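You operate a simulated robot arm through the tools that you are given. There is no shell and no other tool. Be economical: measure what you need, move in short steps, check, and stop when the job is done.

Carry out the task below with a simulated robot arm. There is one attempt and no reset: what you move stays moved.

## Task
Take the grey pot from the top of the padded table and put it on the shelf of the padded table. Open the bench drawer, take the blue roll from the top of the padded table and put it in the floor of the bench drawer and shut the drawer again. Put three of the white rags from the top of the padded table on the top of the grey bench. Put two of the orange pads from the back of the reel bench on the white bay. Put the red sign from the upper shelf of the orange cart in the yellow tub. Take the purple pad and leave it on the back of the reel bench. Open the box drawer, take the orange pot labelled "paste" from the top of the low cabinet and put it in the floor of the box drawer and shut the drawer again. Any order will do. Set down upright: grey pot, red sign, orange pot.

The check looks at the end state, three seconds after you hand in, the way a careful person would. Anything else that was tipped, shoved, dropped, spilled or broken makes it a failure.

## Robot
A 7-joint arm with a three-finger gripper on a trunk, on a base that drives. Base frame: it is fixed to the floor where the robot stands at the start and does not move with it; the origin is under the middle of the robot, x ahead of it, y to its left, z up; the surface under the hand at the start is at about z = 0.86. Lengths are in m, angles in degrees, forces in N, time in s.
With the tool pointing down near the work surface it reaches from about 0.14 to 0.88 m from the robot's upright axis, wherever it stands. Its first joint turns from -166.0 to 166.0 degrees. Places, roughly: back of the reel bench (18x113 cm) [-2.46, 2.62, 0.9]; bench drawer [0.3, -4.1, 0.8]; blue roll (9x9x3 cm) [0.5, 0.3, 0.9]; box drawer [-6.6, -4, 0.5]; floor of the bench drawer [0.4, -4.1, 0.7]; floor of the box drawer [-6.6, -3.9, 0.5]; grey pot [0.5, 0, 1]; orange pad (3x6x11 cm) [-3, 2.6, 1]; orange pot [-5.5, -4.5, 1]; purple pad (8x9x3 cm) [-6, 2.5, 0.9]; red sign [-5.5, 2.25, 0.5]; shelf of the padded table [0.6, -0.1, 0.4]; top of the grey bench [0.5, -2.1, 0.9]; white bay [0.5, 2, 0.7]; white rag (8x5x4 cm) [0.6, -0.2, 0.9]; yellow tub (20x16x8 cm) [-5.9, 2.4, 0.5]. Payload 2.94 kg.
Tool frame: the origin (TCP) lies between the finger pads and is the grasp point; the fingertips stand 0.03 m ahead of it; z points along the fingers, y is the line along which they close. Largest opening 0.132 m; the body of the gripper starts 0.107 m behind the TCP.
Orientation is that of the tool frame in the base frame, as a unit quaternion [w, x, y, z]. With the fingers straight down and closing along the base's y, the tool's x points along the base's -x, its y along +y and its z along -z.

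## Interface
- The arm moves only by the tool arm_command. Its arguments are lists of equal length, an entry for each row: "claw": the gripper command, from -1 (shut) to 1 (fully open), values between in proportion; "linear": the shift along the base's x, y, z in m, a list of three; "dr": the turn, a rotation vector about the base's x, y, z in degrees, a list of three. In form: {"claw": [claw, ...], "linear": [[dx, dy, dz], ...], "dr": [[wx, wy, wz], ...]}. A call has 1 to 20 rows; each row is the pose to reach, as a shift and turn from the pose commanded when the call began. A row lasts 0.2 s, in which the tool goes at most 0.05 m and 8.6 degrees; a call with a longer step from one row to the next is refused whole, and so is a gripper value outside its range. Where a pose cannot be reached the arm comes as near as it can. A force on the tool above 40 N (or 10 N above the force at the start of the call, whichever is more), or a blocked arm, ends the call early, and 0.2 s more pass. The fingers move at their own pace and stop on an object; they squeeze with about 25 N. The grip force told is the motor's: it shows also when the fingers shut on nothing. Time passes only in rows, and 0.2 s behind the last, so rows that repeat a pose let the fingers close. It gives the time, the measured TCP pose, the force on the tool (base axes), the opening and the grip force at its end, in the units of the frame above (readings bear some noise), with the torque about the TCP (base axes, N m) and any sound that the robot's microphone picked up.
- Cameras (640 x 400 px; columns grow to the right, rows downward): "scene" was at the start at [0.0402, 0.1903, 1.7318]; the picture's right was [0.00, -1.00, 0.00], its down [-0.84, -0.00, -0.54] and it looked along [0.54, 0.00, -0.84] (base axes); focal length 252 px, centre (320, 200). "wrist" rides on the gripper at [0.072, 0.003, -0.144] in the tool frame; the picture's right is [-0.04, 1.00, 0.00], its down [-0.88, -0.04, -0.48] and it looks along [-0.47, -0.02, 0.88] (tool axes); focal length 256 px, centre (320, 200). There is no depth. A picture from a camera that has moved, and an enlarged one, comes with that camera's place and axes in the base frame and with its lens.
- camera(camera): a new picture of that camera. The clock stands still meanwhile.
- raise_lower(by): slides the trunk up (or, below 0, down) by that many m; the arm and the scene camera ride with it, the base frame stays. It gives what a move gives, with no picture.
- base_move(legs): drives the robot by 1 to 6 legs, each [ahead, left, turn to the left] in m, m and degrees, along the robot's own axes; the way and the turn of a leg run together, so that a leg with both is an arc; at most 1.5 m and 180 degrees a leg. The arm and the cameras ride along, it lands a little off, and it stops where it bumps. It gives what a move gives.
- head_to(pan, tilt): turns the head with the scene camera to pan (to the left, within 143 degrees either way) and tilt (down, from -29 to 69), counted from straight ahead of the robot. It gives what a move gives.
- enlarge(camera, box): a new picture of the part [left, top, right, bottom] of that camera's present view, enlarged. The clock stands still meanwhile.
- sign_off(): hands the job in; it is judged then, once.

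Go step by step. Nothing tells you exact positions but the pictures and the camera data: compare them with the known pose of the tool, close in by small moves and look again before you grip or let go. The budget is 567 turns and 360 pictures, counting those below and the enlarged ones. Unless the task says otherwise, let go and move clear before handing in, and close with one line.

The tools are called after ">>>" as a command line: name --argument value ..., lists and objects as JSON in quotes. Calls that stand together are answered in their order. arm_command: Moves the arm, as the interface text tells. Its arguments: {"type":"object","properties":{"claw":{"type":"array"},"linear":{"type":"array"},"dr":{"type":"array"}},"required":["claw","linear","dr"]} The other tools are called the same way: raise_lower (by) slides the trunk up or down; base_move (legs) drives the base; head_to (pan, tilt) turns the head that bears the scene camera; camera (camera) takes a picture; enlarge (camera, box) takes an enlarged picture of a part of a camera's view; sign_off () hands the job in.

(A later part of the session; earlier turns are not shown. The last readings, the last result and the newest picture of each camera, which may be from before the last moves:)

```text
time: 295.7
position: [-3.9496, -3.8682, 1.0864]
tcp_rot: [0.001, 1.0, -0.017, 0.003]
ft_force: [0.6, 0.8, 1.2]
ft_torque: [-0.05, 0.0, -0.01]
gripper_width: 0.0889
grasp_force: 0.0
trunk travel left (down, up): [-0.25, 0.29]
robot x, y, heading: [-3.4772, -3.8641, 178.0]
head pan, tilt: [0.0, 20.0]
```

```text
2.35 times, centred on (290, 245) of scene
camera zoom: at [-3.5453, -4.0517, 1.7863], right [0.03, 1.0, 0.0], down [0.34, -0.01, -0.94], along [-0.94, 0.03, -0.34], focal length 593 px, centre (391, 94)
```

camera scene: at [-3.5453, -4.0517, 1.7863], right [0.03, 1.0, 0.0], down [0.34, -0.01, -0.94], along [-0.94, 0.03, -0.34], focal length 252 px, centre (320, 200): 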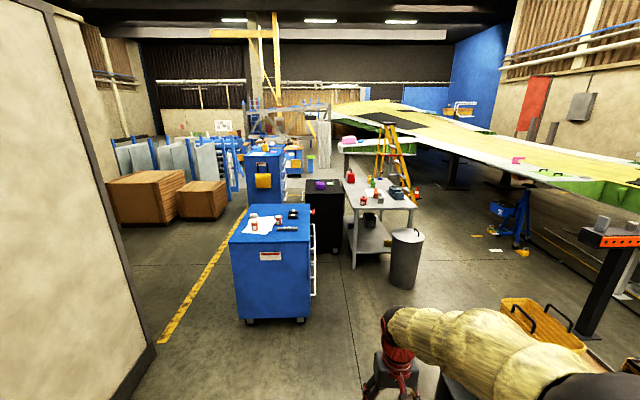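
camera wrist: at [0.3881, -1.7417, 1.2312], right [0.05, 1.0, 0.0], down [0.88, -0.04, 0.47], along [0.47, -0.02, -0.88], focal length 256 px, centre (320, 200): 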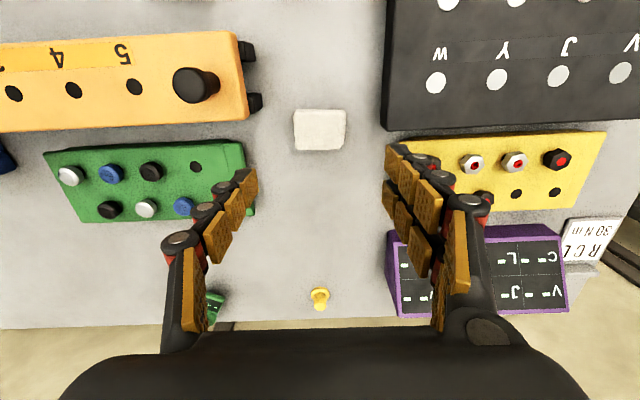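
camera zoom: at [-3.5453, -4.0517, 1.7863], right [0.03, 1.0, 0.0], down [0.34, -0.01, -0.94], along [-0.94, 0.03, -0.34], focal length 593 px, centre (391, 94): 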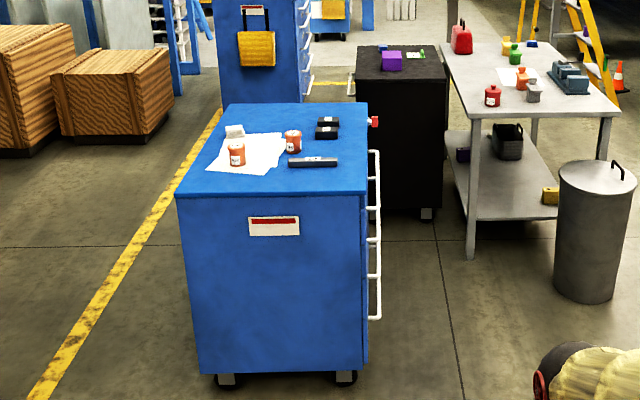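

The orange pots are on the blue low cabinet, and the black box behind seems to have its drawer on the −y side. I'll move up in front of the blue cabinet to read labels and see the passage on its left.

>>> base_move --legs '[[0.75, 0.55, 2]]'

>>> head_to --pan 0 --tilt 40

>>> camera --camera "scene"

>>> head_to --pan 45 --tilt 30

>>> camera --camera "scene"

```text
time: 300.6
position: [-4.7056, -4.4305, 1.0854]
tcp_rot: [0.001, 1.0, 0.006, 0.003]
ft_force: [-1.1, -0.7, -0.7]
ft_torque: [0.01, 0.01, 0.0]
gripper_width: 0.0892
grasp_force: 0.0
trunk travel left (down, up): [-0.25, 0.29]
robot x, y, heading: [-4.2323, -4.4052, -178.9]
head pan, tilt: [0.0, 20.0]
```

```text
time: 301.4
position: [-4.7058, -4.43, 1.0872]
tcp_rot: [0.001, 1.0, 0.007, 0.004]
ft_force: [0.4, -0.1, 0.3]
ft_torque: [-0.04, 0.02, 0.03]
gripper_width: 0.0891
grasp_force: 0.0
trunk travel left (down, up): [-0.25, 0.29]
robot x, y, heading: [-4.2332, -4.4057, -179.3]
head pan, tilt: [0.0, 40.0]
```

```text
270 pictures are left
camera scene: at [-4.2867, -4.5965, 1.755], right [-0.01, 1.0, 0.0], down [0.64, 0.01, -0.77], along [-0.77, -0.01, -0.64], focal length 252 px, centre (320, 200)
```

scene: 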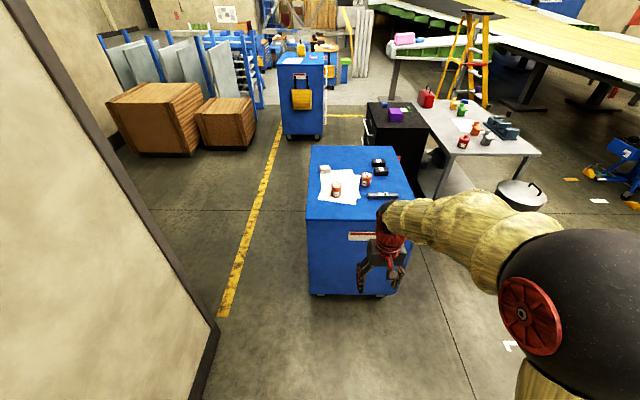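

```text
time: 302.5
position: [-4.7058, -4.4293, 1.0871]
tcp_rot: [0.001, 1.0, 0.006, 0.004]
ft_force: [-0.7, 0.0, -1.0]
ft_torque: [-0.02, 0.02, 0.01]
gripper_width: 0.0891
grasp_force: 0.1
trunk travel left (down, up): [-0.25, 0.29]
robot x, y, heading: [-4.2316, -4.4069, -179.1]
head pan, tilt: [45.0, 30.0]
```

```text
269 pictures are left
camera scene: at [-4.2648, -4.6601, 1.7703], right [-0.72, 0.7, 0.0], down [0.35, 0.36, -0.87], along [-0.6, -0.62, -0.5], focal length 252 px, centre (320, 200)
```

scene: 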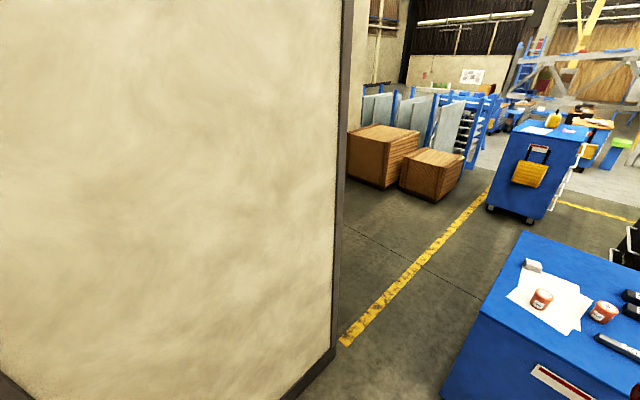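

The wall end is near (−5.0, −5.30) and the blue cabinet's near left corner near (−5.28, −4.68), so the passage between is about 0.68 m. I'll move closer to measure it with a steep view.

>>> base_move --legs '[[0.2, 0.33, -1]]'

>>> head_to --pan 10 --tilt 55

>>> camera --camera "scene"

```text
time: 304.9
position: [-4.9046, -4.7531, 1.0871]
tcp_rot: [0.002, 1.0, -0.004, 0.003]
ft_force: [0.5, 0.0, -0.8]
ft_torque: [0.0, 0.0, 0.03]
gripper_width: 0.0891
grasp_force: 0.0
trunk travel left (down, up): [-0.25, 0.29]
robot x, y, heading: [-4.4326, -4.7384, 179.4]
head pan, tilt: [45.0, 30.0]
```

```text
time: 305.9
position: [-4.9053, -4.7518, 1.0858]
tcp_rot: [0.0, 1.0, -0.004, 0.004]
ft_force: [0.7, -0.2, -0.3]
ft_torque: [0.01, -0.01, 0.02]
gripper_width: 0.0889
grasp_force: 0.0
trunk travel left (down, up): [-0.25, 0.29]
robot x, y, heading: [-4.4333, -4.7386, 179.5]
head pan, tilt: [10.0, 55.0]
```

```text
268 pictures are left
camera scene: at [-4.4757, -4.94, 1.7343], right [-0.17, 0.99, 0.0], down [0.81, 0.14, -0.57], along [-0.57, -0.1, -0.82], focal length 252 px, centre (320, 200)
```

scene: 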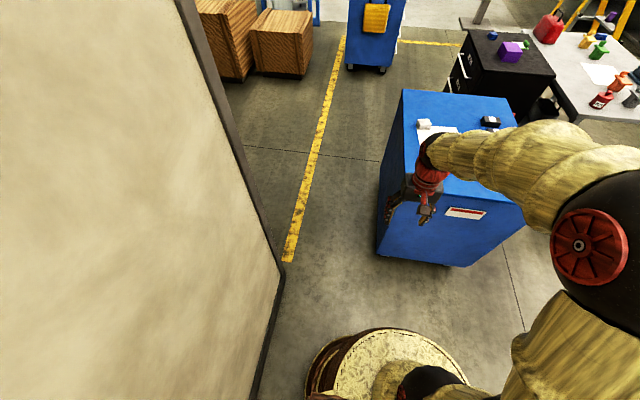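

The box drawer's handles are visible on its −y face. The gap measures 0.685 m against a base of about 0.6 m; I'll thread it in small checked legs.

>>> base_move --legs '[[0.4, 0.145, 0.5]]'

>>> camera --camera "scene"

```text
time: 308.5
position: [-5.3013, -4.8998, 1.0859]
tcp_rot: [0.001, 1.0, -0.001, 0.003]
ft_force: [-1.6, 1.3, 0.2]
ft_torque: [0.01, -0.05, -0.02]
gripper_width: 0.0888
grasp_force: 0.0
trunk travel left (down, up): [-0.25, 0.29]
robot x, y, heading: [-4.8308, -4.8831, 180.1]
head pan, tilt: [10.0, 55.0]
```

```text
267 pictures are left
camera scene: at [-4.8712, -5.0847, 1.7342], right [-0.17, 0.98, 0.0], down [0.81, 0.14, -0.57], along [-0.56, -0.1, -0.82], focal length 252 px, centre (320, 200)
```

scene: 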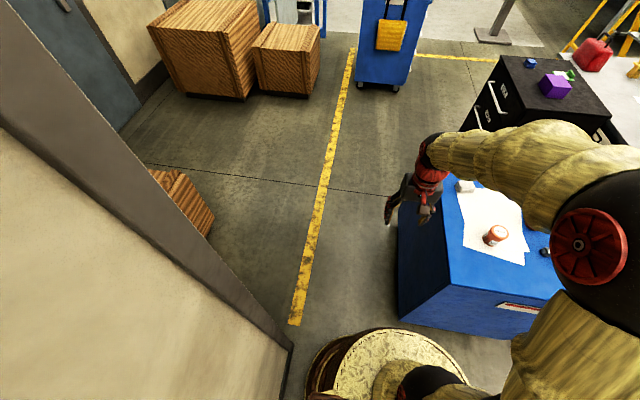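

Good clearance so far: 0.40 m to the wall end and 0.46 m to the cabinet corner. Continuing through the middle.

>>> base_move --legs '[[0.28, 0.092, 0], [0.3, 0.12, 0]]'

>>> camera --camera "scene"

```text
time: 312.3
position: [-5.8804, -5.1113, 1.0869]
tcp_rot: [0.001, 1.0, -0.001, 0.003]
ft_force: [-0.2, 0.3, 0.2]
ft_torque: [0.0, -0.02, -0.01]
gripper_width: 0.0892
grasp_force: 0.1
trunk travel left (down, up): [-0.25, 0.29]
robot x, y, heading: [-5.4109, -5.0924, 180.1]
head pan, tilt: [10.0, 55.0]
```

```text
266 pictures are left
camera scene: at [-5.4502, -5.2968, 1.7342], right [-0.17, 0.98, 0.0], down [0.81, 0.14, -0.57], along [-0.56, -0.1, -0.82], focal length 252 px, centre (320, 200)
```

scene: 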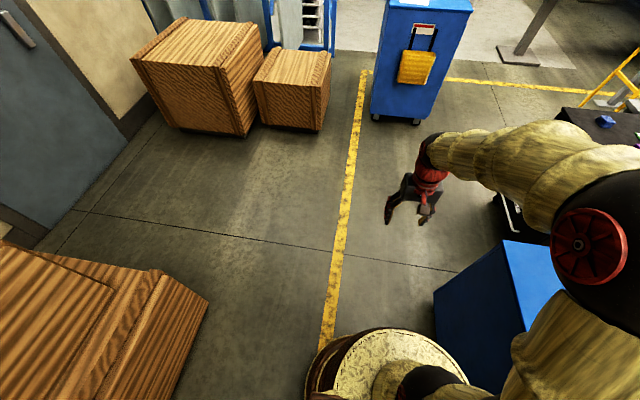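

Through. Now on to beside the black box, then turn to face it.

>>> base_move --legs '[[1.05, 0, 0], [0, 0, -90]]'

>>> head_to --pan 0 --tilt 45

>>> camera --camera "scene"

```text
time: 321.6
position: [-6.4705, -4.6144, 1.0872]
tcp_rot: [-0.003, -0.7, 0.714, -0.002]
ft_force: [0.2, -0.6, -0.5]
ft_torque: [0.02, -0.03, -0.01]
gripper_width: 0.0891
grasp_force: 0.0
trunk travel left (down, up): [-0.25, 0.29]
robot x, y, heading: [-6.4639, -5.0889, 89.4]
head pan, tilt: [10.0, 55.0]
```

```text
time: 322.3
position: [-6.4715, -4.6155, 1.0874]
tcp_rot: [-0.003, -0.701, 0.713, -0.002]
ft_force: [0.1, -0.8, 0.1]
ft_torque: [0.02, 0.0, -0.01]
gripper_width: 0.089
grasp_force: 0.0
trunk travel left (down, up): [-0.25, 0.29]
robot x, y, heading: [-6.4614, -5.0885, 89.1]
head pan, tilt: [0.0, 45.0]
```

```text
265 pictures are left
camera scene: at [-6.6509, -5.0334, 1.7476], right [1.0, -0.02, 0.0], down [-0.01, -0.71, -0.71], along [0.01, 0.71, -0.71], focal length 252 px, centre (320, 200)
```

scene: 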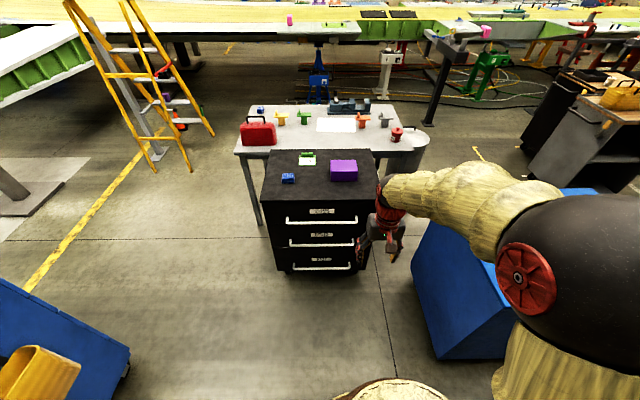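

>>> enlarge --camera "scene" --box '[250, 140, 400, 290]'

```text
2.67 times, centred on (325, 215) of scene
camera zoom: at [-6.6509, -5.0334, 1.7476], right [1.0, -0.02, 0.0], down [-0.01, -0.71, -0.71], along [0.01, 0.71, -0.71], focal length 672 px, centre (307, 160)
```

zoom: 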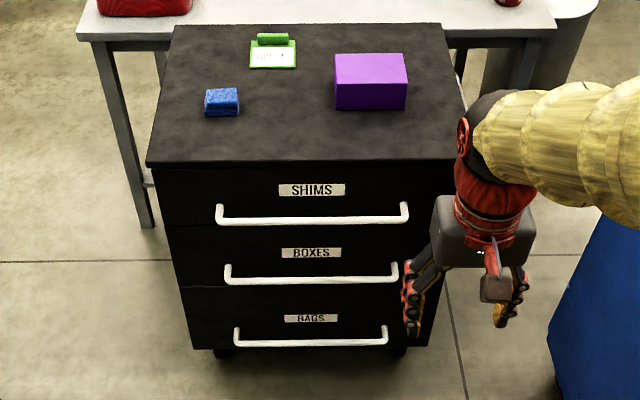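

The middle drawer, "BOXES", sits at z ≈ 0.5, so that is the box drawer; its handle is about (−6.625, −4.14, 0.46). I'll square up to it.

>>> base_move --legs '[[0, 0.15, 0.9]]'

```text
time: 323.7
position: [-6.6298, -4.6134, 1.0875]
tcp_rot: [-0.003, -0.707, 0.707, -0.003]
ft_force: [-0.3, 0.6, -0.3]
ft_torque: [0.02, -0.04, 0.01]
gripper_width: 0.0893
grasp_force: 0.1
trunk travel left (down, up): [-0.25, 0.29]
robot x, y, heading: [-6.6124, -5.0844, 89.8]
head pan, tilt: [0.0, 45.0]
```

Turning the tool 90°, then tilting it 45° toward the cabinet.

>>> arm_command --claw '[-0.2, -0.2, -0.2, -0.2, -0.2, -0.2, -0.2, -0.2, -0.2, -0.2, -0.2]' --linear '[[0, 0.01, 0], [0, 0.025, 0], [0, 0.04, 0], [0, 0.055, 0], [0, 0.07, 0], [0, 0.085, 0], [0, 0.1, 0], [0, 0.12, 0], [0, 0.14, 0], [0, 0.16, 0], [0, 0.18, 0]]' --dr '[[0, 0, 8.2], [0, 0, 16.4], [0, 0, 24.6], [0, 0, 32.8], [0, 0, 41], [0, 0, 49.2], [0, 0, 57.4], [0, 0, 65.6], [0, 0, 73.8], [0, 0, 82], [0, 0, 90]]'

>>> arm_command --claw '[-0.2, -0.2, -0.2, -0.2, -0.2, -0.2]' --linear '[[0, 0, -0.01], [0, 0, -0.02], [0, 0, -0.04], [0, 0, -0.06], [0, 0, -0.08], [0, 0, -0.1]]' --dr '[[8, 0, 0], [16, 0, 0], [24, 0, 0], [32, 0, 0], [40, 0, 0], [45, 0, 0]]'

>>> raise_lower --by -0.25

>>> camera --camera "wrist"

```text
time: 326.1
position: [-6.628, -4.4334, 1.0867]
tcp_rot: [0.001, 1.0, -0.001, 0.003]
ft_force: [-0.5, -0.5, 0.2]
ft_torque: [0.01, 0.01, 0.01]
gripper_width: 0.0529
grasp_force: 0.2
trunk travel left (down, up): [-0.25, 0.29]
robot x, y, heading: [-6.6112, -5.0899, 90.2]
head pan, tilt: [0.0, 45.0]
```

```text
time: 327.5
position: [-6.6288, -4.4305, 0.9973]
tcp_rot: [-0.376, 0.927, -0.003, 0.002]
ft_force: [0.1, 1.8, 3.7]
ft_torque: [-0.41, 0.01, 0.02]
gripper_width: 0.0528
grasp_force: 0.4
out of reach, approached as far as the arm can: row 6
trunk travel left (down, up): [-0.25, 0.29]
robot x, y, heading: [-6.6105, -5.0858, 90.1]
head pan, tilt: [0.0, 45.0]
```

```text
time: 330.1
position: [-6.6273, -4.4347, 0.7416]
tcp_rot: [-0.371, 0.928, -0.003, 0.004]
ft_force: [0.2, -0.7, -0.1]
ft_torque: [-0.01, -0.04, -0.01]
gripper_width: 0.0526
grasp_force: 0.1
trunk travel left (down, up): [0.0, 0.54]
robot x, y, heading: [-6.6096, -5.0858, 90.3]
head pan, tilt: [0.0, 45.0]
```

```text
263 pictures are left
camera wrist: at [-6.5575, -4.5352, 0.8457], right [-0.05, -0.72, -0.69], down [-0.88, -0.29, 0.37], along [-0.47, 0.63, -0.63], focal length 256 px, centre (320, 200)
```

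wrist: 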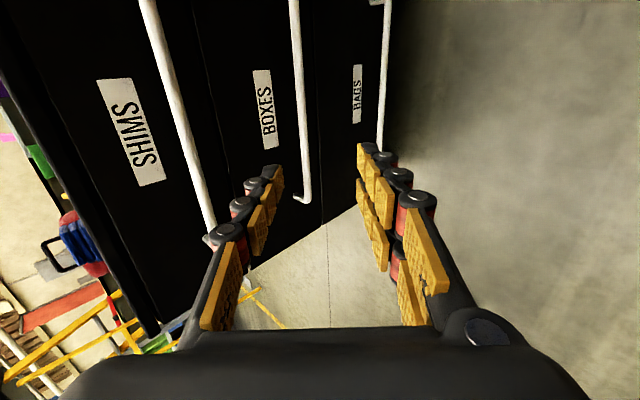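

The BOXES bar reads at about y = −4.146, z = 0.505. I'll bring the base 12 cm closer, then move toward it.

>>> base_move --legs '[[0.12, 0, 0]]'

>>> arm_command --claw '[-0.2, -0.2, -0.2, -0.2]' --linear '[[0, 0.01, -0.04], [0, 0.03, -0.08], [0, 0.05, -0.12], [0, 0.07, -0.155]]' --dr '[[0, 0, 0], [0, 0, 0], [0, 0, 0], [0, 0, 0]]'

>>> camera --camera "wrist"

>>> enlarge --camera "scene" --box '[250, 140, 450, 340]'

```text
time: 331.3
position: [-6.6284, -4.3122, 0.7442]
tcp_rot: [-0.372, 0.928, -0.003, 0.004]
ft_force: [0.2, -0.3, 0.2]
ft_torque: [-0.01, 0.0, -0.04]
gripper_width: 0.0528
grasp_force: 0.1
trunk travel left (down, up): [0.0, 0.54]
robot x, y, heading: [-6.6094, -4.9679, 89.8]
head pan, tilt: [0.0, 45.0]
```

```text
time: 332.3
position: [-6.6288, -4.2419, 0.5887]
tcp_rot: [-0.373, 0.928, -0.003, 0.004]
ft_force: [-0.6, 0.1, 1.3]
ft_torque: [-0.08, 0.02, 0.01]
gripper_width: 0.0526
grasp_force: 0.2
out of reach, approached as far as the arm can: row 1
trunk travel left (down, up): [0.0, 0.54]
robot x, y, heading: [-6.6127, -4.9662, 89.8]
head pan, tilt: [0.0, 45.0]
```

```text
262 pictures are left
camera wrist: at [-6.5573, -4.3437, 0.6914], right [-0.05, -0.72, -0.69], down [-0.88, -0.29, 0.37], along [-0.47, 0.63, -0.62], focal length 256 px, centre (320, 200)
```

wrist: 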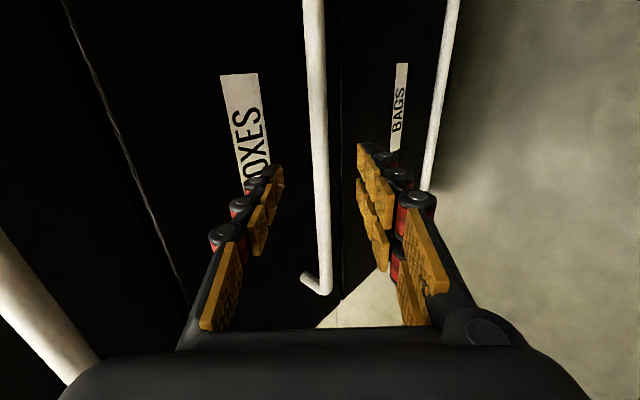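

```text
2.00 times, centred on (350, 240) of scene
camera zoom: at [-6.8013, -4.9148, 1.4977], right [1.0, 0.0, 0.0], down [0.0, -0.71, -0.71], along [0.0, 0.71, -0.71], focal length 504 px, centre (260, 120)
```

zoom: 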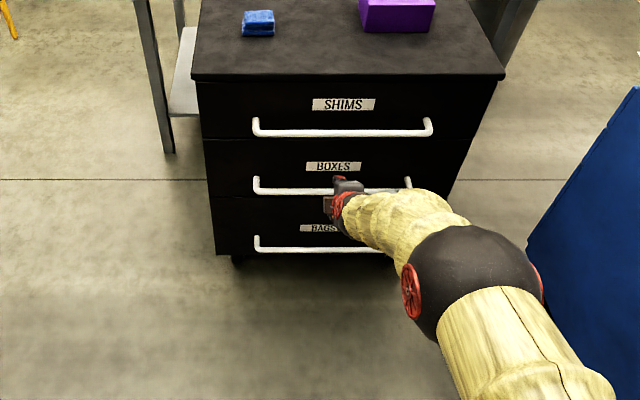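

The bar lies on the tool axis about 11 cm ahead. I'll advance and close.

>>> arm_command --claw '[-0.2, -0.2, -0.2]' --linear '[[0, 0.02, -0.02], [0, 0.035, -0.035], [0, 0.05, -0.05]]' --dr '[[0, 0, 0], [0, 0, 0], [0, 0, 0]]'

>>> camera --camera "wrist"

```text
time: 333.1
position: [-6.6278, -4.1943, 0.5386]
tcp_rot: [-0.371, 0.928, -0.002, 0.003]
ft_force: [0.3, -0.3, 0.7]
ft_torque: [-0.03, -0.02, 0.03]
gripper_width: 0.053
grasp_force: 0.0
trunk travel left (down, up): [0.0, 0.54]
robot x, y, heading: [-6.6144, -4.9663, 90.0]
head pan, tilt: [0.0, 45.0]
```

```text
260 pictures are left
camera wrist: at [-6.5573, -4.2944, 0.6411], right [-0.04, -0.72, -0.69], down [-0.88, -0.29, 0.37], along [-0.47, 0.63, -0.63], focal length 256 px, centre (320, 200)
```

wrist: 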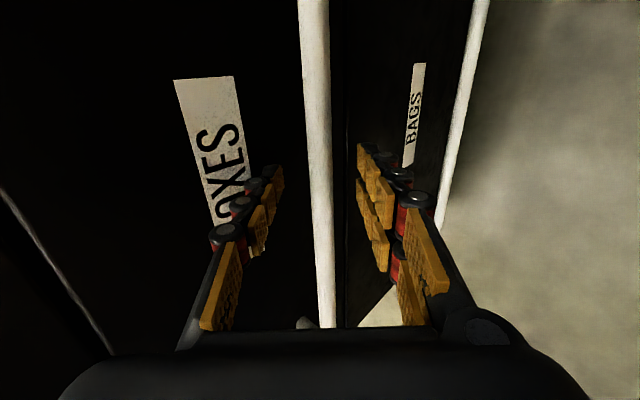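

>>> arm_command --claw '[-0.2, -0.2, -1, -1, -1, -1]' --linear '[[0, 0.014, -0.014], [0, 0.026, -0.026], [0, 0.026, -0.026], [0, 0.026, -0.026], [0, 0.026, -0.026], [0, 0.026, -0.026]]' --dr '[[0, 0, 0], [0, 0, 0], [0, 0, 0], [0, 0, 0], [0, 0, 0], [0, 0, 0]]'

>>> camera --camera "wrist"

```text
time: 334.5
position: [-6.6278, -4.1691, 0.5113]
tcp_rot: [-0.371, 0.929, -0.002, 0.003]
ft_force: [0.0, -2.3, -3.4]
ft_torque: [0.15, -0.15, 0.05]
gripper_width: 0.0144
grasp_force: 26.8
trunk travel left (down, up): [0.0, 0.54]
robot x, y, heading: [-6.6112, -4.9672, 90.0]
head pan, tilt: [0.0, 45.0]
```

```text
259 pictures are left
camera wrist: at [-6.5575, -4.2691, 0.6136], right [-0.05, -0.72, -0.69], down [-0.88, -0.29, 0.37], along [-0.47, 0.62, -0.63], focal length 256 px, centre (320, 200)
```

wrist: 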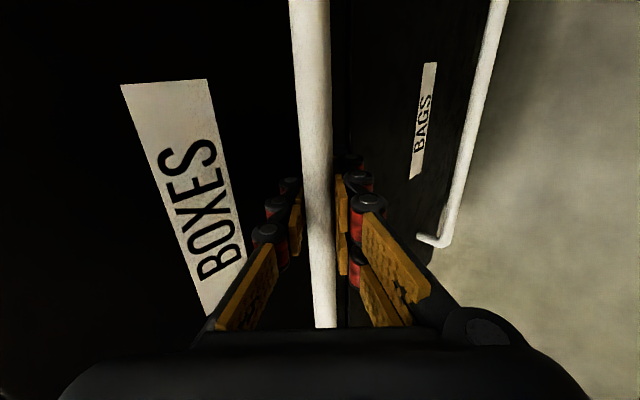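

Gripped. Pulling gently; the box is on casters, so I'll check it doesn't roll.

>>> arm_command --claw '[-1, -1, -1, -1, -1, -1]' --linear '[[0, -0.01, 0], [0, -0.02, 0], [0, -0.035, 0], [0, -0.05, 0], [0, -0.065, 0], [0, -0.08, 0]]' --dr '[[0, 0, 0], [0, 0, 0], [0, 0, 0], [0, 0, 0], [0, 0, 0], [0, 0, 0]]'

>>> enlarge --camera "scene" --box '[250, 140, 450, 340]'

```text
time: 335.9
position: [-6.6289, -4.2465, 0.5115]
tcp_rot: [-0.369, 0.929, -0.008, 0.01]
ft_force: [31.2, -1.3, -8.2]
ft_torque: [0.14, -0.31, 1.22]
gripper_width: 0.0138
grasp_force: 37.9
out of reach, approached as far as the arm can: row 6
trunk travel left (down, up): [0.0, 0.54]
robot x, y, heading: [-6.6077, -4.966, 90.0]
head pan, tilt: [0.0, 45.0]
```

```text
2.00 times, centred on (350, 240) of scene
camera zoom: at [-6.7994, -4.9129, 1.4978], right [1.0, 0.0, 0.0], down [0.0, -0.71, -0.71], along [0.0, 0.71, -0.71], focal length 504 px, centre (260, 120)
```

zoom: 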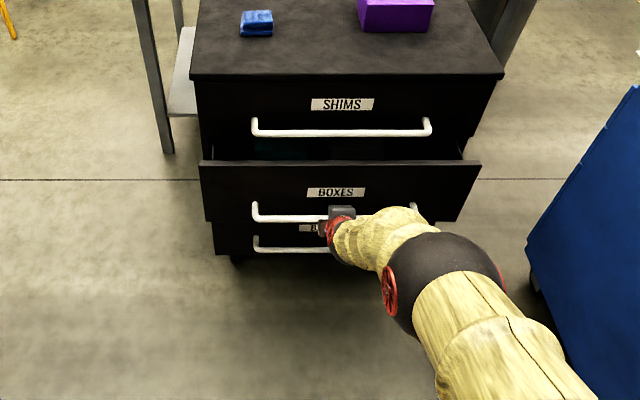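

The drawer comes out and the box stays put. The arm is near its fold limit, so I'll continue by backing the base.

>>> base_move --legs '[[-0.2, 0, 0]]'

>>> enlarge --camera "scene" --box '[250, 100, 450, 300]'

```text
time: 337.5
position: [-6.631, -4.4449, 0.5114]
tcp_rot: [-0.369, 0.929, -0.005, 0.008]
ft_force: [29.1, -1.7, -8.4]
ft_torque: [0.12, 0.15, 0.53]
gripper_width: 0.0138
grasp_force: 38.3
trunk travel left (down, up): [0.0, 0.54]
robot x, y, heading: [-6.6108, -5.1652, 90.1]
head pan, tilt: [0.0, 45.0]
```

```text
2.00 times, centred on (350, 200) of scene
camera zoom: at [-6.8, -5.1129, 1.4978], right [1.0, 0.0, 0.0], down [0.0, -0.71, -0.71], along [0.0, 0.71, -0.71], focal length 504 px, centre (260, 200)
```

zoom: 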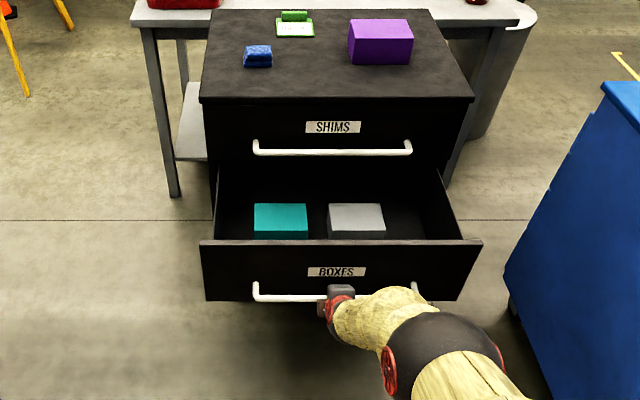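

The drawer holds a teal and a grey box. I'll see if it comes out a little further.

>>> base_move --legs '[[-0.06, 0, 0]]'

>>> enlarge --camera "scene" --box '[250, 100, 450, 300]'

```text
time: 338.4
position: [-6.631, -4.5064, 0.5102]
tcp_rot: [-0.37, 0.929, -0.005, 0.01]
ft_force: [4.5, -1.1, -2.2]
ft_torque: [0.03, -0.13, 0.27]
gripper_width: 0.0139
grasp_force: 38.4
trunk travel left (down, up): [0.0, 0.54]
robot x, y, heading: [-6.6105, -5.2208, 90.1]
head pan, tilt: [0.0, 45.0]
```

```text
2.00 times, centred on (350, 200) of scene
camera zoom: at [-6.8011, -5.1738, 1.4977], right [1.0, 0.0, 0.0], down [0.0, -0.71, -0.71], along [0.0, 0.71, -0.71], focal length 504 px, centre (260, 200)
```

zoom: 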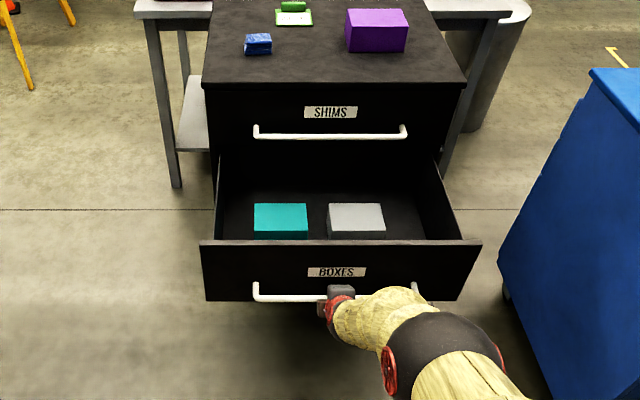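

Opened 34 cm. I'll open the fingers and retreat along the tool axis by alternating small trunk and base moves.

>>> arm_command --claw '[-0.1, -0.1, -0.1, -0.1]' --linear '[[0, 0, 0], [0, 0, 0], [0, 0, 0], [0, -0.0, 0.0]]' --dr '[[0, 0, 0], [0, 0, 0], [0, 0, 0], [0, 0, 0]]'

>>> raise_lower --by 0.012

>>> base_move --legs '[[-0.022, 0, 0]]'

>>> raise_lower --by 0.022

>>> base_move --legs '[[-0.022, 0, 0]]'

>>> camera --camera "wrist"

```text
time: 339.4
position: [-6.6322, -4.5062, 0.5122]
tcp_rot: [-0.369, 0.929, -0.005, 0.011]
ft_force: [0.1, -0.8, 0.9]
ft_torque: [-0.03, 0.01, -0.01]
gripper_width: 0.0623
grasp_force: 0.1
trunk travel left (down, up): [0.0, 0.54]
robot x, y, heading: [-6.6083, -5.2262, 90.1]
head pan, tilt: [0.0, 45.0]
```

```text
time: 340.1
position: [-6.6328, -4.5062, 0.5232]
tcp_rot: [-0.37, 0.929, -0.006, 0.011]
ft_force: [0.1, -1.4, 0.8]
ft_torque: [0.02, 0.0, -0.01]
gripper_width: 0.0625
grasp_force: 0.1
trunk travel left (down, up): [-0.012, 0.528]
robot x, y, heading: [-6.6123, -5.225, 89.7]
head pan, tilt: [0.0, 45.0]
```

```text
time: 340.9
position: [-6.6325, -4.5291, 0.5241]
tcp_rot: [-0.37, 0.929, -0.006, 0.01]
ft_force: [0.0, -0.6, -0.1]
ft_torque: [0.0, 0.01, 0.02]
gripper_width: 0.0594
grasp_force: 0.1
trunk travel left (down, up): [-0.012, 0.528]
robot x, y, heading: [-6.6113, -5.2469, 89.9]
head pan, tilt: [0.0, 45.0]
```

```text
time: 341.5
position: [-6.6321, -4.5281, 0.5456]
tcp_rot: [-0.37, 0.929, -0.006, 0.01]
ft_force: [0.4, 0.5, 0.3]
ft_torque: [0.07, 0.01, 0.0]
gripper_width: 0.0592
grasp_force: 0.2
trunk travel left (down, up): [-0.034, 0.506]
robot x, y, heading: [-6.613, -5.2518, 90.0]
head pan, tilt: [0.0, 45.0]
```

```text
time: 342.3
position: [-6.632, -4.549, 0.5453]
tcp_rot: [-0.37, 0.929, -0.006, 0.009]
ft_force: [-1.0, -0.2, 0.3]
ft_torque: [0.01, -0.03, 0.0]
gripper_width: 0.0594
grasp_force: 0.1
trunk travel left (down, up): [-0.034, 0.506]
robot x, y, heading: [-6.6082, -5.268, 90.1]
head pan, tilt: [0.0, 45.0]
```

```text
255 pictures are left
camera wrist: at [-6.563, -4.6512, 0.6493], right [-0.05, -0.73, -0.69], down [-0.89, -0.28, 0.36], along [-0.46, 0.63, -0.63], focal length 256 px, centre (320, 200)
```

wrist: 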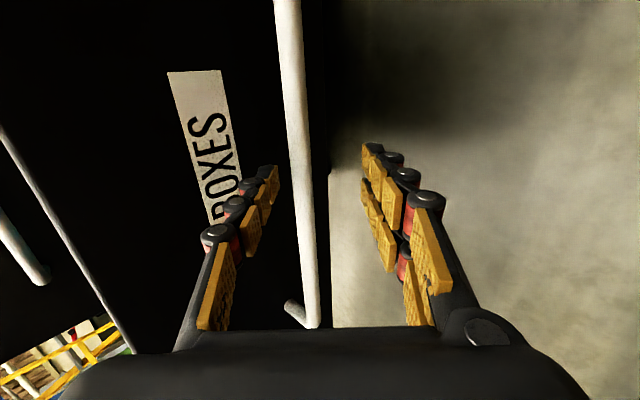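

>>> raise_lower --by 0.025

>>> base_move --legs '[[-0.035, 0, 0]]'

>>> raise_lower --by 0.25

>>> camera --camera "scene"

```text
time: 343.0
position: [-6.631, -4.5504, 0.5711]
tcp_rot: [-0.369, 0.929, -0.005, 0.009]
ft_force: [-0.2, 0.1, 0.5]
ft_torque: [0.03, -0.01, 0.01]
gripper_width: 0.0593
grasp_force: 0.0
trunk travel left (down, up): [-0.059, 0.481]
robot x, y, heading: [-6.6106, -5.2672, 90.0]
head pan, tilt: [0.0, 45.0]
```

```text
time: 343.9
position: [-6.6327, -4.5856, 0.5704]
tcp_rot: [-0.369, 0.929, -0.005, 0.01]
ft_force: [-0.1, 0.0, 0.5]
ft_torque: [0.01, 0.01, -0.01]
gripper_width: 0.0595
grasp_force: 0.0
trunk travel left (down, up): [-0.059, 0.481]
robot x, y, heading: [-6.6103, -5.305, 90.1]
head pan, tilt: [0.0, 45.0]
```

```text
time: 346.5
position: [-6.6316, -4.5851, 0.8204]
tcp_rot: [-0.37, 0.929, -0.005, 0.01]
ft_force: [1.4, -0.1, -0.1]
ft_torque: [0.01, 0.0, 0.01]
gripper_width: 0.0593
grasp_force: 0.1
trunk travel left (down, up): [-0.309, 0.231]
robot x, y, heading: [-6.6062, -5.3053, 90.0]
head pan, tilt: [0.0, 45.0]
```

```text
254 pictures are left
camera scene: at [-6.8013, -5.2532, 1.8066], right [1.0, 0.0, 0.0], down [0.0, -0.71, -0.71], along [0.0, 0.71, -0.71], focal length 252 px, centre (320, 200)
```

scene: 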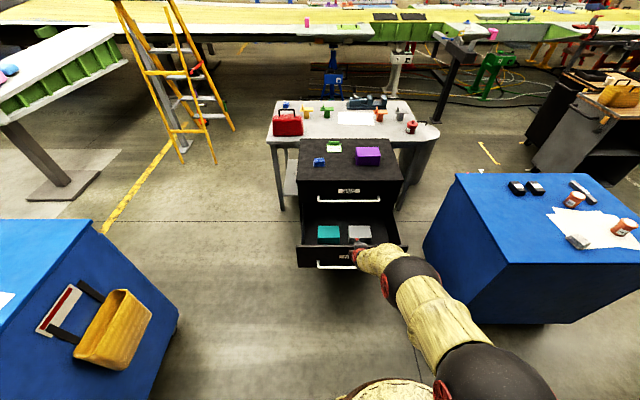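

>>> enlarge --camera "scene" --box '[280, 180, 440, 280]'

>>> enlarge --camera "scene" --box '[480, 150, 640, 290]'

```text
4.00 times, centred on (360, 230) of scene
camera zoom: at [-6.8013, -5.2532, 1.8066], right [1.0, 0.0, 0.0], down [0.0, -0.71, -0.71], along [0.0, 0.71, -0.71], focal length 1009 px, centre (160, 80)
```

zoom: 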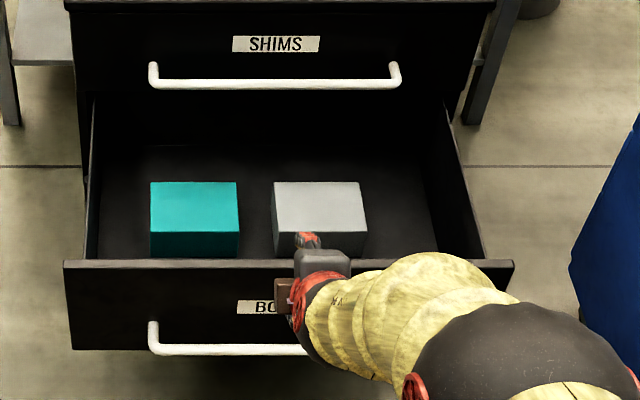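

```text
2.86 times, centred on (560, 220) of scene
camera zoom: at [-6.8013, -5.2532, 1.8066], right [1.0, 0.0, 0.0], down [0.0, -0.71, -0.71], along [0.0, 0.71, -0.71], focal length 720 px, centre (-366, 143)
```

zoom: 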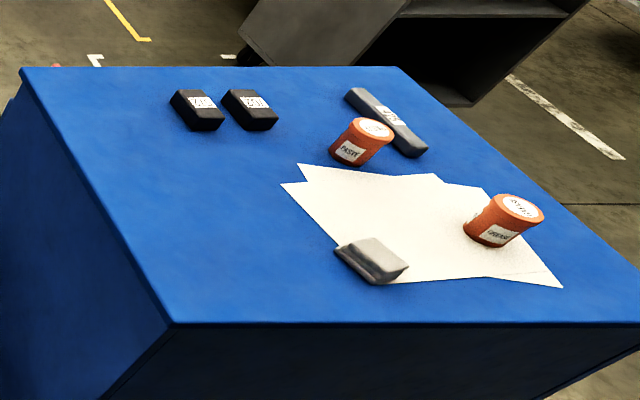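

"PASTE" is the inner orange pot. In the drawer there is a 12 cm wide free strip right of the grey box, around (−6.405, −4.30). I'll bring the tool vertical and rise.

>>> arm_command --claw '[0.4, 0.4, 0.4, 0.4, 0.4, 0.4]' --linear '[[0, 0, 0.04], [0, 0, 0.08], [0, 0, 0.12], [0, 0, 0.16], [0, 0, 0.2], [0, 0, 0.24]]' --dr '[[-8, 0.2, 0.1], [-16, 0.4, 0.2], [-24, 0.6, 0.3], [-32, 0.8, 0.4], [-40, 1, 0.5], [-43.5, 1.2, 0.6]]'

>>> base_move --legs '[[0, -0.5, 0], [0, -0.35, 0]]'

>>> camera --camera "scene"

```text
time: 347.9
position: [-6.6323, -4.5868, 1.0621]
tcp_rot: [0.002, 1.0, 0.0, 0.001]
ft_force: [-1.8, -0.9, -0.6]
ft_torque: [0.13, -0.05, 0.0]
gripper_width: 0.0924
grasp_force: 0.1
out of reach, approached as far as the arm can: row 3
trunk travel left (down, up): [-0.309, 0.231]
robot x, y, heading: [-6.6129, -5.3053, 89.9]
head pan, tilt: [0.0, 45.0]
```

```text
time: 352.7
position: [-5.7776, -4.5849, 1.0614]
tcp_rot: [0.0, 1.0, 0.001, 0.0]
ft_force: [0.1, -0.9, 0.0]
ft_torque: [0.02, 0.06, -0.02]
gripper_width: 0.0925
grasp_force: 0.1
trunk travel left (down, up): [-0.309, 0.231]
robot x, y, heading: [-5.7532, -5.3056, 90.1]
head pan, tilt: [0.0, 45.0]
```

```text
251 pictures are left
camera scene: at [-5.9442, -5.2536, 1.8068], right [1.0, 0.0, 0.0], down [0.0, -0.71, -0.71], along [0.0, 0.71, -0.71], focal length 252 px, centre (320, 200)
```

scene: 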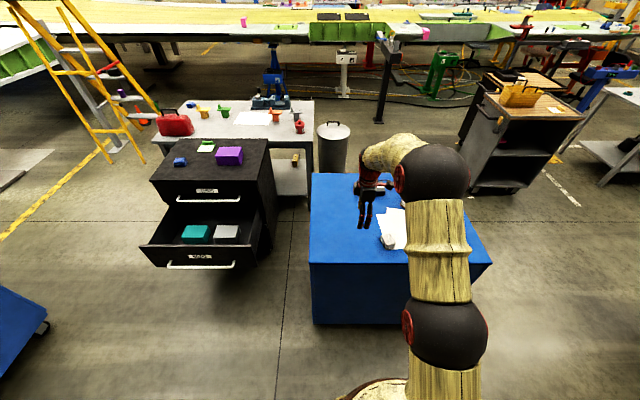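

>>> base_move --legs '[[0.2, -0.3, 0]]'

>>> camera --camera "wrist"

>>> camera --camera "scene"

```text
time: 355.0
position: [-5.4771, -4.3826, 1.0606]
tcp_rot: [0.002, 1.0, 0.0, 0.0]
ft_force: [0.8, 0.5, -0.3]
ft_torque: [0.01, 0.03, -0.02]
gripper_width: 0.0922
grasp_force: 0.1
trunk travel left (down, up): [-0.309, 0.231]
robot x, y, heading: [-5.455, -5.1039, 90.3]
head pan, tilt: [0.0, 45.0]
```

```text
250 pictures are left
camera wrist: at [-5.4042, -4.3848, 1.2046], right [-0.04, -1.0, 0.0], down [-0.88, 0.04, 0.48], along [-0.48, 0.02, -0.88], focal length 256 px, centre (320, 200)
```

wrist: 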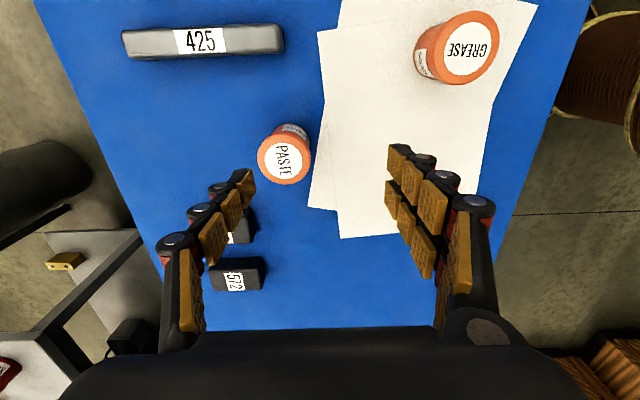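

```text
249 pictures are left
camera scene: at [-5.6426, -5.0522, 1.8067], right [1.0, 0.0, 0.0], down [0.0, -0.71, -0.71], along [0.0, 0.71, -0.71], focal length 252 px, centre (320, 200)
```

scene: 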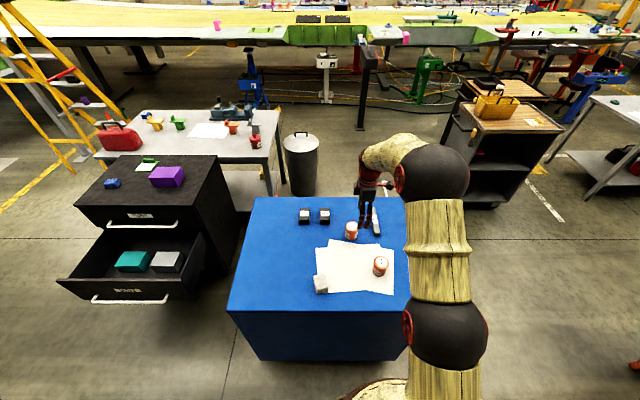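

The PASTE pot is at about (−5.50, −4.343) with its lid at z ≈ 0.935. I'll come above it.

>>> arm_command --claw '[0.6, 0.6, 0.6]' --linear '[[-0.012, 0.02, 0], [-0.024, 0.04, -0.02], [-0.024, 0.04, -0.06]]' --dr '[[0, 0, 0], [0, 0, 0], [0, 0, 0]]'

>>> camera --camera "wrist"

```text
time: 355.8
position: [-5.5014, -4.3415, 1.0018]
tcp_rot: [0.001, 1.0, 0.001, -0.001]
ft_force: [0.7, 0.2, 0.4]
ft_torque: [-0.02, 0.01, -0.01]
gripper_width: 0.1056
grasp_force: 0.2
trunk travel left (down, up): [-0.309, 0.231]
robot x, y, heading: [-5.45, -5.1025, 90.2]
head pan, tilt: [0.0, 45.0]
```

```text
248 pictures are left
camera wrist: at [-5.4285, -4.3437, 1.1461], right [-0.04, -1.0, 0.0], down [-0.88, 0.04, 0.48], along [-0.48, 0.02, -0.88], focal length 256 px, centre (320, 200)
```

wrist: 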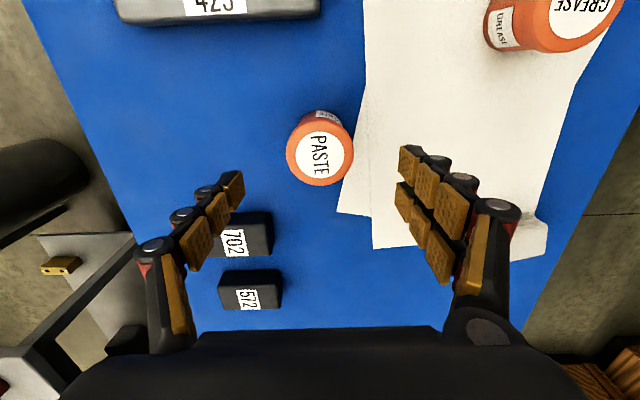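

Centred over the pot. Descending and closing.

>>> arm_command --claw '[0.6, 0.6, 0.6, -1, -1, -1, -1, -1]' --linear '[[0, 0, -0.04], [0, 0, -0.075], [0, 0, -0.092], [0, 0, -0.092], [0, 0, -0.092], [0, 0, -0.092], [0, 0, -0.092], [0, 0, -0.092]]' --dr '[[0, 0, 0], [0, 0, 0], [0, 0, 0], [0, 0, 0], [0, 0, 0], [0, 0, 0], [0, 0, 0], [0, 0, 0]]'

>>> camera --camera "wrist"

```text
time: 357.6
position: [-5.5002, -4.3444, 0.9114]
tcp_rot: [0.001, 1.0, 0.001, -0.001]
ft_force: [-0.6, 0.2, 1.5]
ft_torque: [0.02, 0.0, 0.04]
gripper_width: 0.0566
grasp_force: 25.0
trunk travel left (down, up): [-0.309, 0.231]
robot x, y, heading: [-5.4554, -5.1047, 90.6]
head pan, tilt: [0.0, 45.0]
```

```text
247 pictures are left
camera wrist: at [-5.4281, -4.3458, 1.0541], right [-0.04, -1.0, 0.0], down [-0.88, 0.04, 0.48], along [-0.48, 0.02, -0.88], focal length 256 px, centre (320, 200)
```

wrist: 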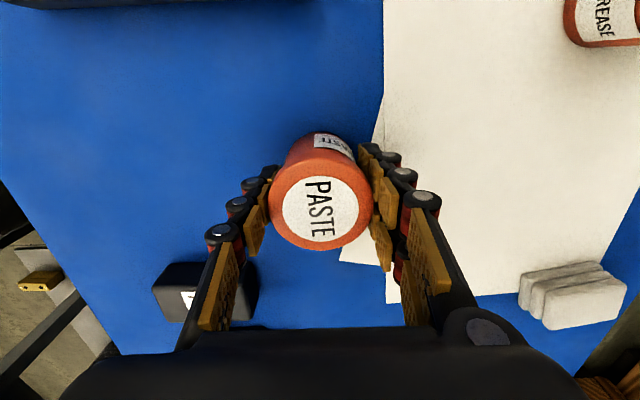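

Gripped. Lifting, then driving back to the open drawer.

>>> arm_command --claw '[-1, -1, -1, -1, -1]' --linear '[[0, 0, 0.03], [0, 0, 0.07], [0, 0, 0.11], [0, 0, 0.15], [0, 0, 0.19]]' --dr '[[0, 0, 0], [0, 0, 0], [0, 0, 0], [0, 0, 0], [0, 0, 0]]'

>>> base_move --legs '[[-0.2, 0, -0.5], [0, 0.9, 0]]'

>>> camera --camera "scene"

>>> camera --camera "wrist"

```text
time: 358.8
position: [-5.5011, -4.345, 1.0996]
tcp_rot: [0.002, 1.0, 0.001, -0.001]
ft_force: [0.8, -1.5, -1.3]
ft_torque: [0.02, 0.01, 0.01]
gripper_width: 0.0563
grasp_force: 24.8
trunk travel left (down, up): [-0.309, 0.231]
robot x, y, heading: [-5.4506, -5.1042, 90.1]
head pan, tilt: [0.0, 45.0]
```

```text
time: 364.7
position: [-6.3854, -4.5387, 1.0986]
tcp_rot: [0.002, 1.0, 0.0, -0.001]
ft_force: [-0.3, 0.6, -1.2]
ft_torque: [0.01, 0.0, 0.01]
gripper_width: 0.056
grasp_force: 24.6
trunk travel left (down, up): [-0.309, 0.231]
robot x, y, heading: [-6.3372, -5.3, 89.9]
head pan, tilt: [0.0, 45.0]
```

```text
246 pictures are left
camera scene: at [-6.53, -5.2472, 1.8066], right [1.0, 0.0, 0.0], down [0.0, -0.71, -0.71], along [0.0, 0.71, -0.71], focal length 252 px, centre (320, 200)
```

scene: 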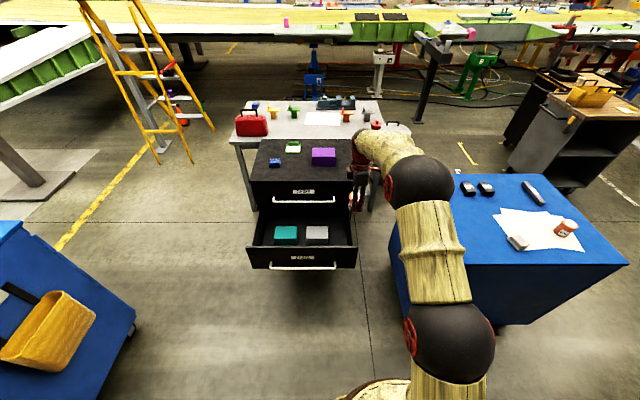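

```text
245 pictures are left
camera wrist: at [-6.3125, -4.5403, 1.2434], right [-0.05, -1.0, 0.0], down [-0.88, 0.04, 0.48], along [-0.48, 0.02, -0.88], focal length 256 px, centre (320, 200)
```

wrist: 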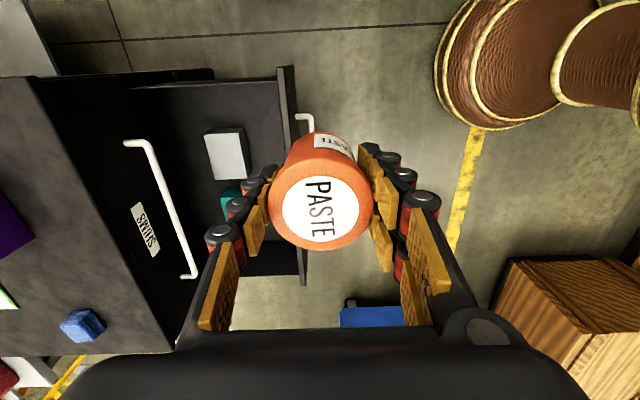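

The wrist camera would come down over the drawer's right wall in this orientation, so I'll turn the tool 180° to put it on the other side.

>>> arm_command --claw '[-1, -1, -1, -1, -1, -1, -1, -1, -1, -1, -1]' --linear '[[0, 0, 0], [0, 0, 0], [0, 0, 0], [0, 0, 0], [0, 0, 0], [0, 0, 0], [0, 0, 0], [0, 0, 0], [0, 0, 0], [0, 0, 0], [0, 0, 0]]' --dr '[[0, 0, -8.2], [0, 0, -16.4], [0, 0, -24.6], [0, 0, -32.8], [0, 0, -41], [0, 0, -49.2], [0, 0, -57.4], [0, 0, -65.6], [0, 0, -73.8], [0, 0, -82], [0, 0, -90]]'

>>> arm_command --claw '[-1, -1, -1, -1, -1, -1, -1, -1, -1, -1, -1]' --linear '[[0, 0, 0], [0, 0, 0], [0, 0, 0], [0, 0, 0], [0, 0, 0], [0, 0, 0], [0, 0, 0], [0, 0, 0], [0, 0, 0], [0, 0, 0], [0, 0, 0]]' --dr '[[0, 0, -8.2], [0, 0, -16.4], [0, 0, -24.6], [0, 0, -32.8], [0, 0, -41], [0, 0, -49.2], [0, 0, -57.4], [0, 0, -65.6], [0, 0, -73.8], [0, 0, -82], [0, 0, -90]]'

>>> camera --camera "wrist"

```text
time: 367.1
position: [-6.3853, -4.5382, 1.0986]
tcp_rot: [-0.001, -0.705, 0.709, 0.002]
ft_force: [0.3, 0.2, -0.9]
ft_torque: [-0.01, 0.0, 0.0]
gripper_width: 0.0562
grasp_force: 24.9
trunk travel left (down, up): [-0.309, 0.231]
robot x, y, heading: [-6.3434, -5.2983, 89.8]
head pan, tilt: [0.0, 45.0]
```

```text
time: 369.5
position: [-6.3841, -4.54, 1.099]
tcp_rot: [0.001, 0.003, 1.0, 0.0]
ft_force: [-1.0, 0.3, -2.1]
ft_torque: [0.0, 0.02, 0.0]
gripper_width: 0.0562
grasp_force: 24.8
trunk travel left (down, up): [-0.309, 0.231]
robot x, y, heading: [-6.3381, -5.2991, 89.9]
head pan, tilt: [0.0, 45.0]
```

```text
244 pictures are left
camera wrist: at [-6.4572, -4.5341, 1.2434], right [0.05, 1.0, 0.0], down [0.88, -0.04, 0.48], along [0.48, -0.02, -0.88], focal length 256 px, centre (320, 200)
```

wrist: 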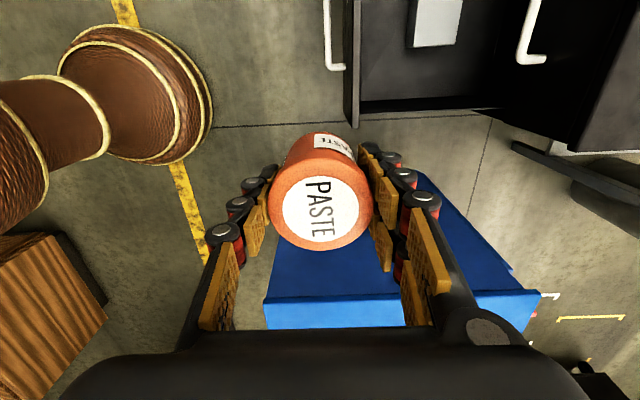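

Now forward so the pot is over the free strip.

>>> base_move --legs '[[0.22, 0.025, 0]]'

>>> camera --camera "wrist"

```text
time: 371.2
position: [-6.4103, -4.3196, 1.098]
tcp_rot: [0.0, 0.001, 1.0, 0.0]
ft_force: [-0.2, 0.0, -2.2]
ft_torque: [0.0, 0.03, 0.0]
gripper_width: 0.0563
grasp_force: 25.4
trunk travel left (down, up): [-0.309, 0.231]
robot x, y, heading: [-6.363, -5.082, 89.7]
head pan, tilt: [0.0, 45.0]
```

```text
243 pictures are left
camera wrist: at [-6.4826, -4.3146, 1.2424], right [0.04, 1.0, 0.0], down [0.88, -0.04, 0.48], along [0.48, -0.02, -0.88], focal length 256 px, centre (320, 200)
```

wrist: 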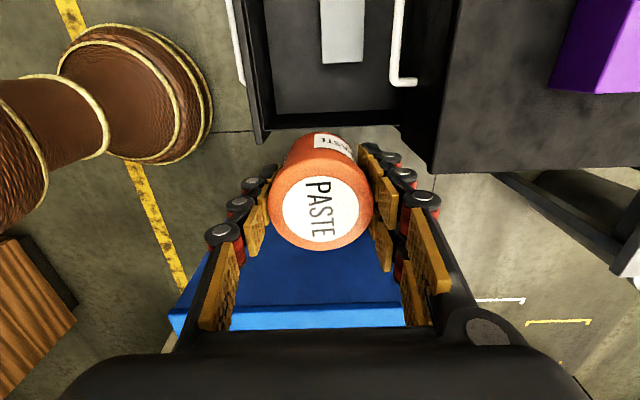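

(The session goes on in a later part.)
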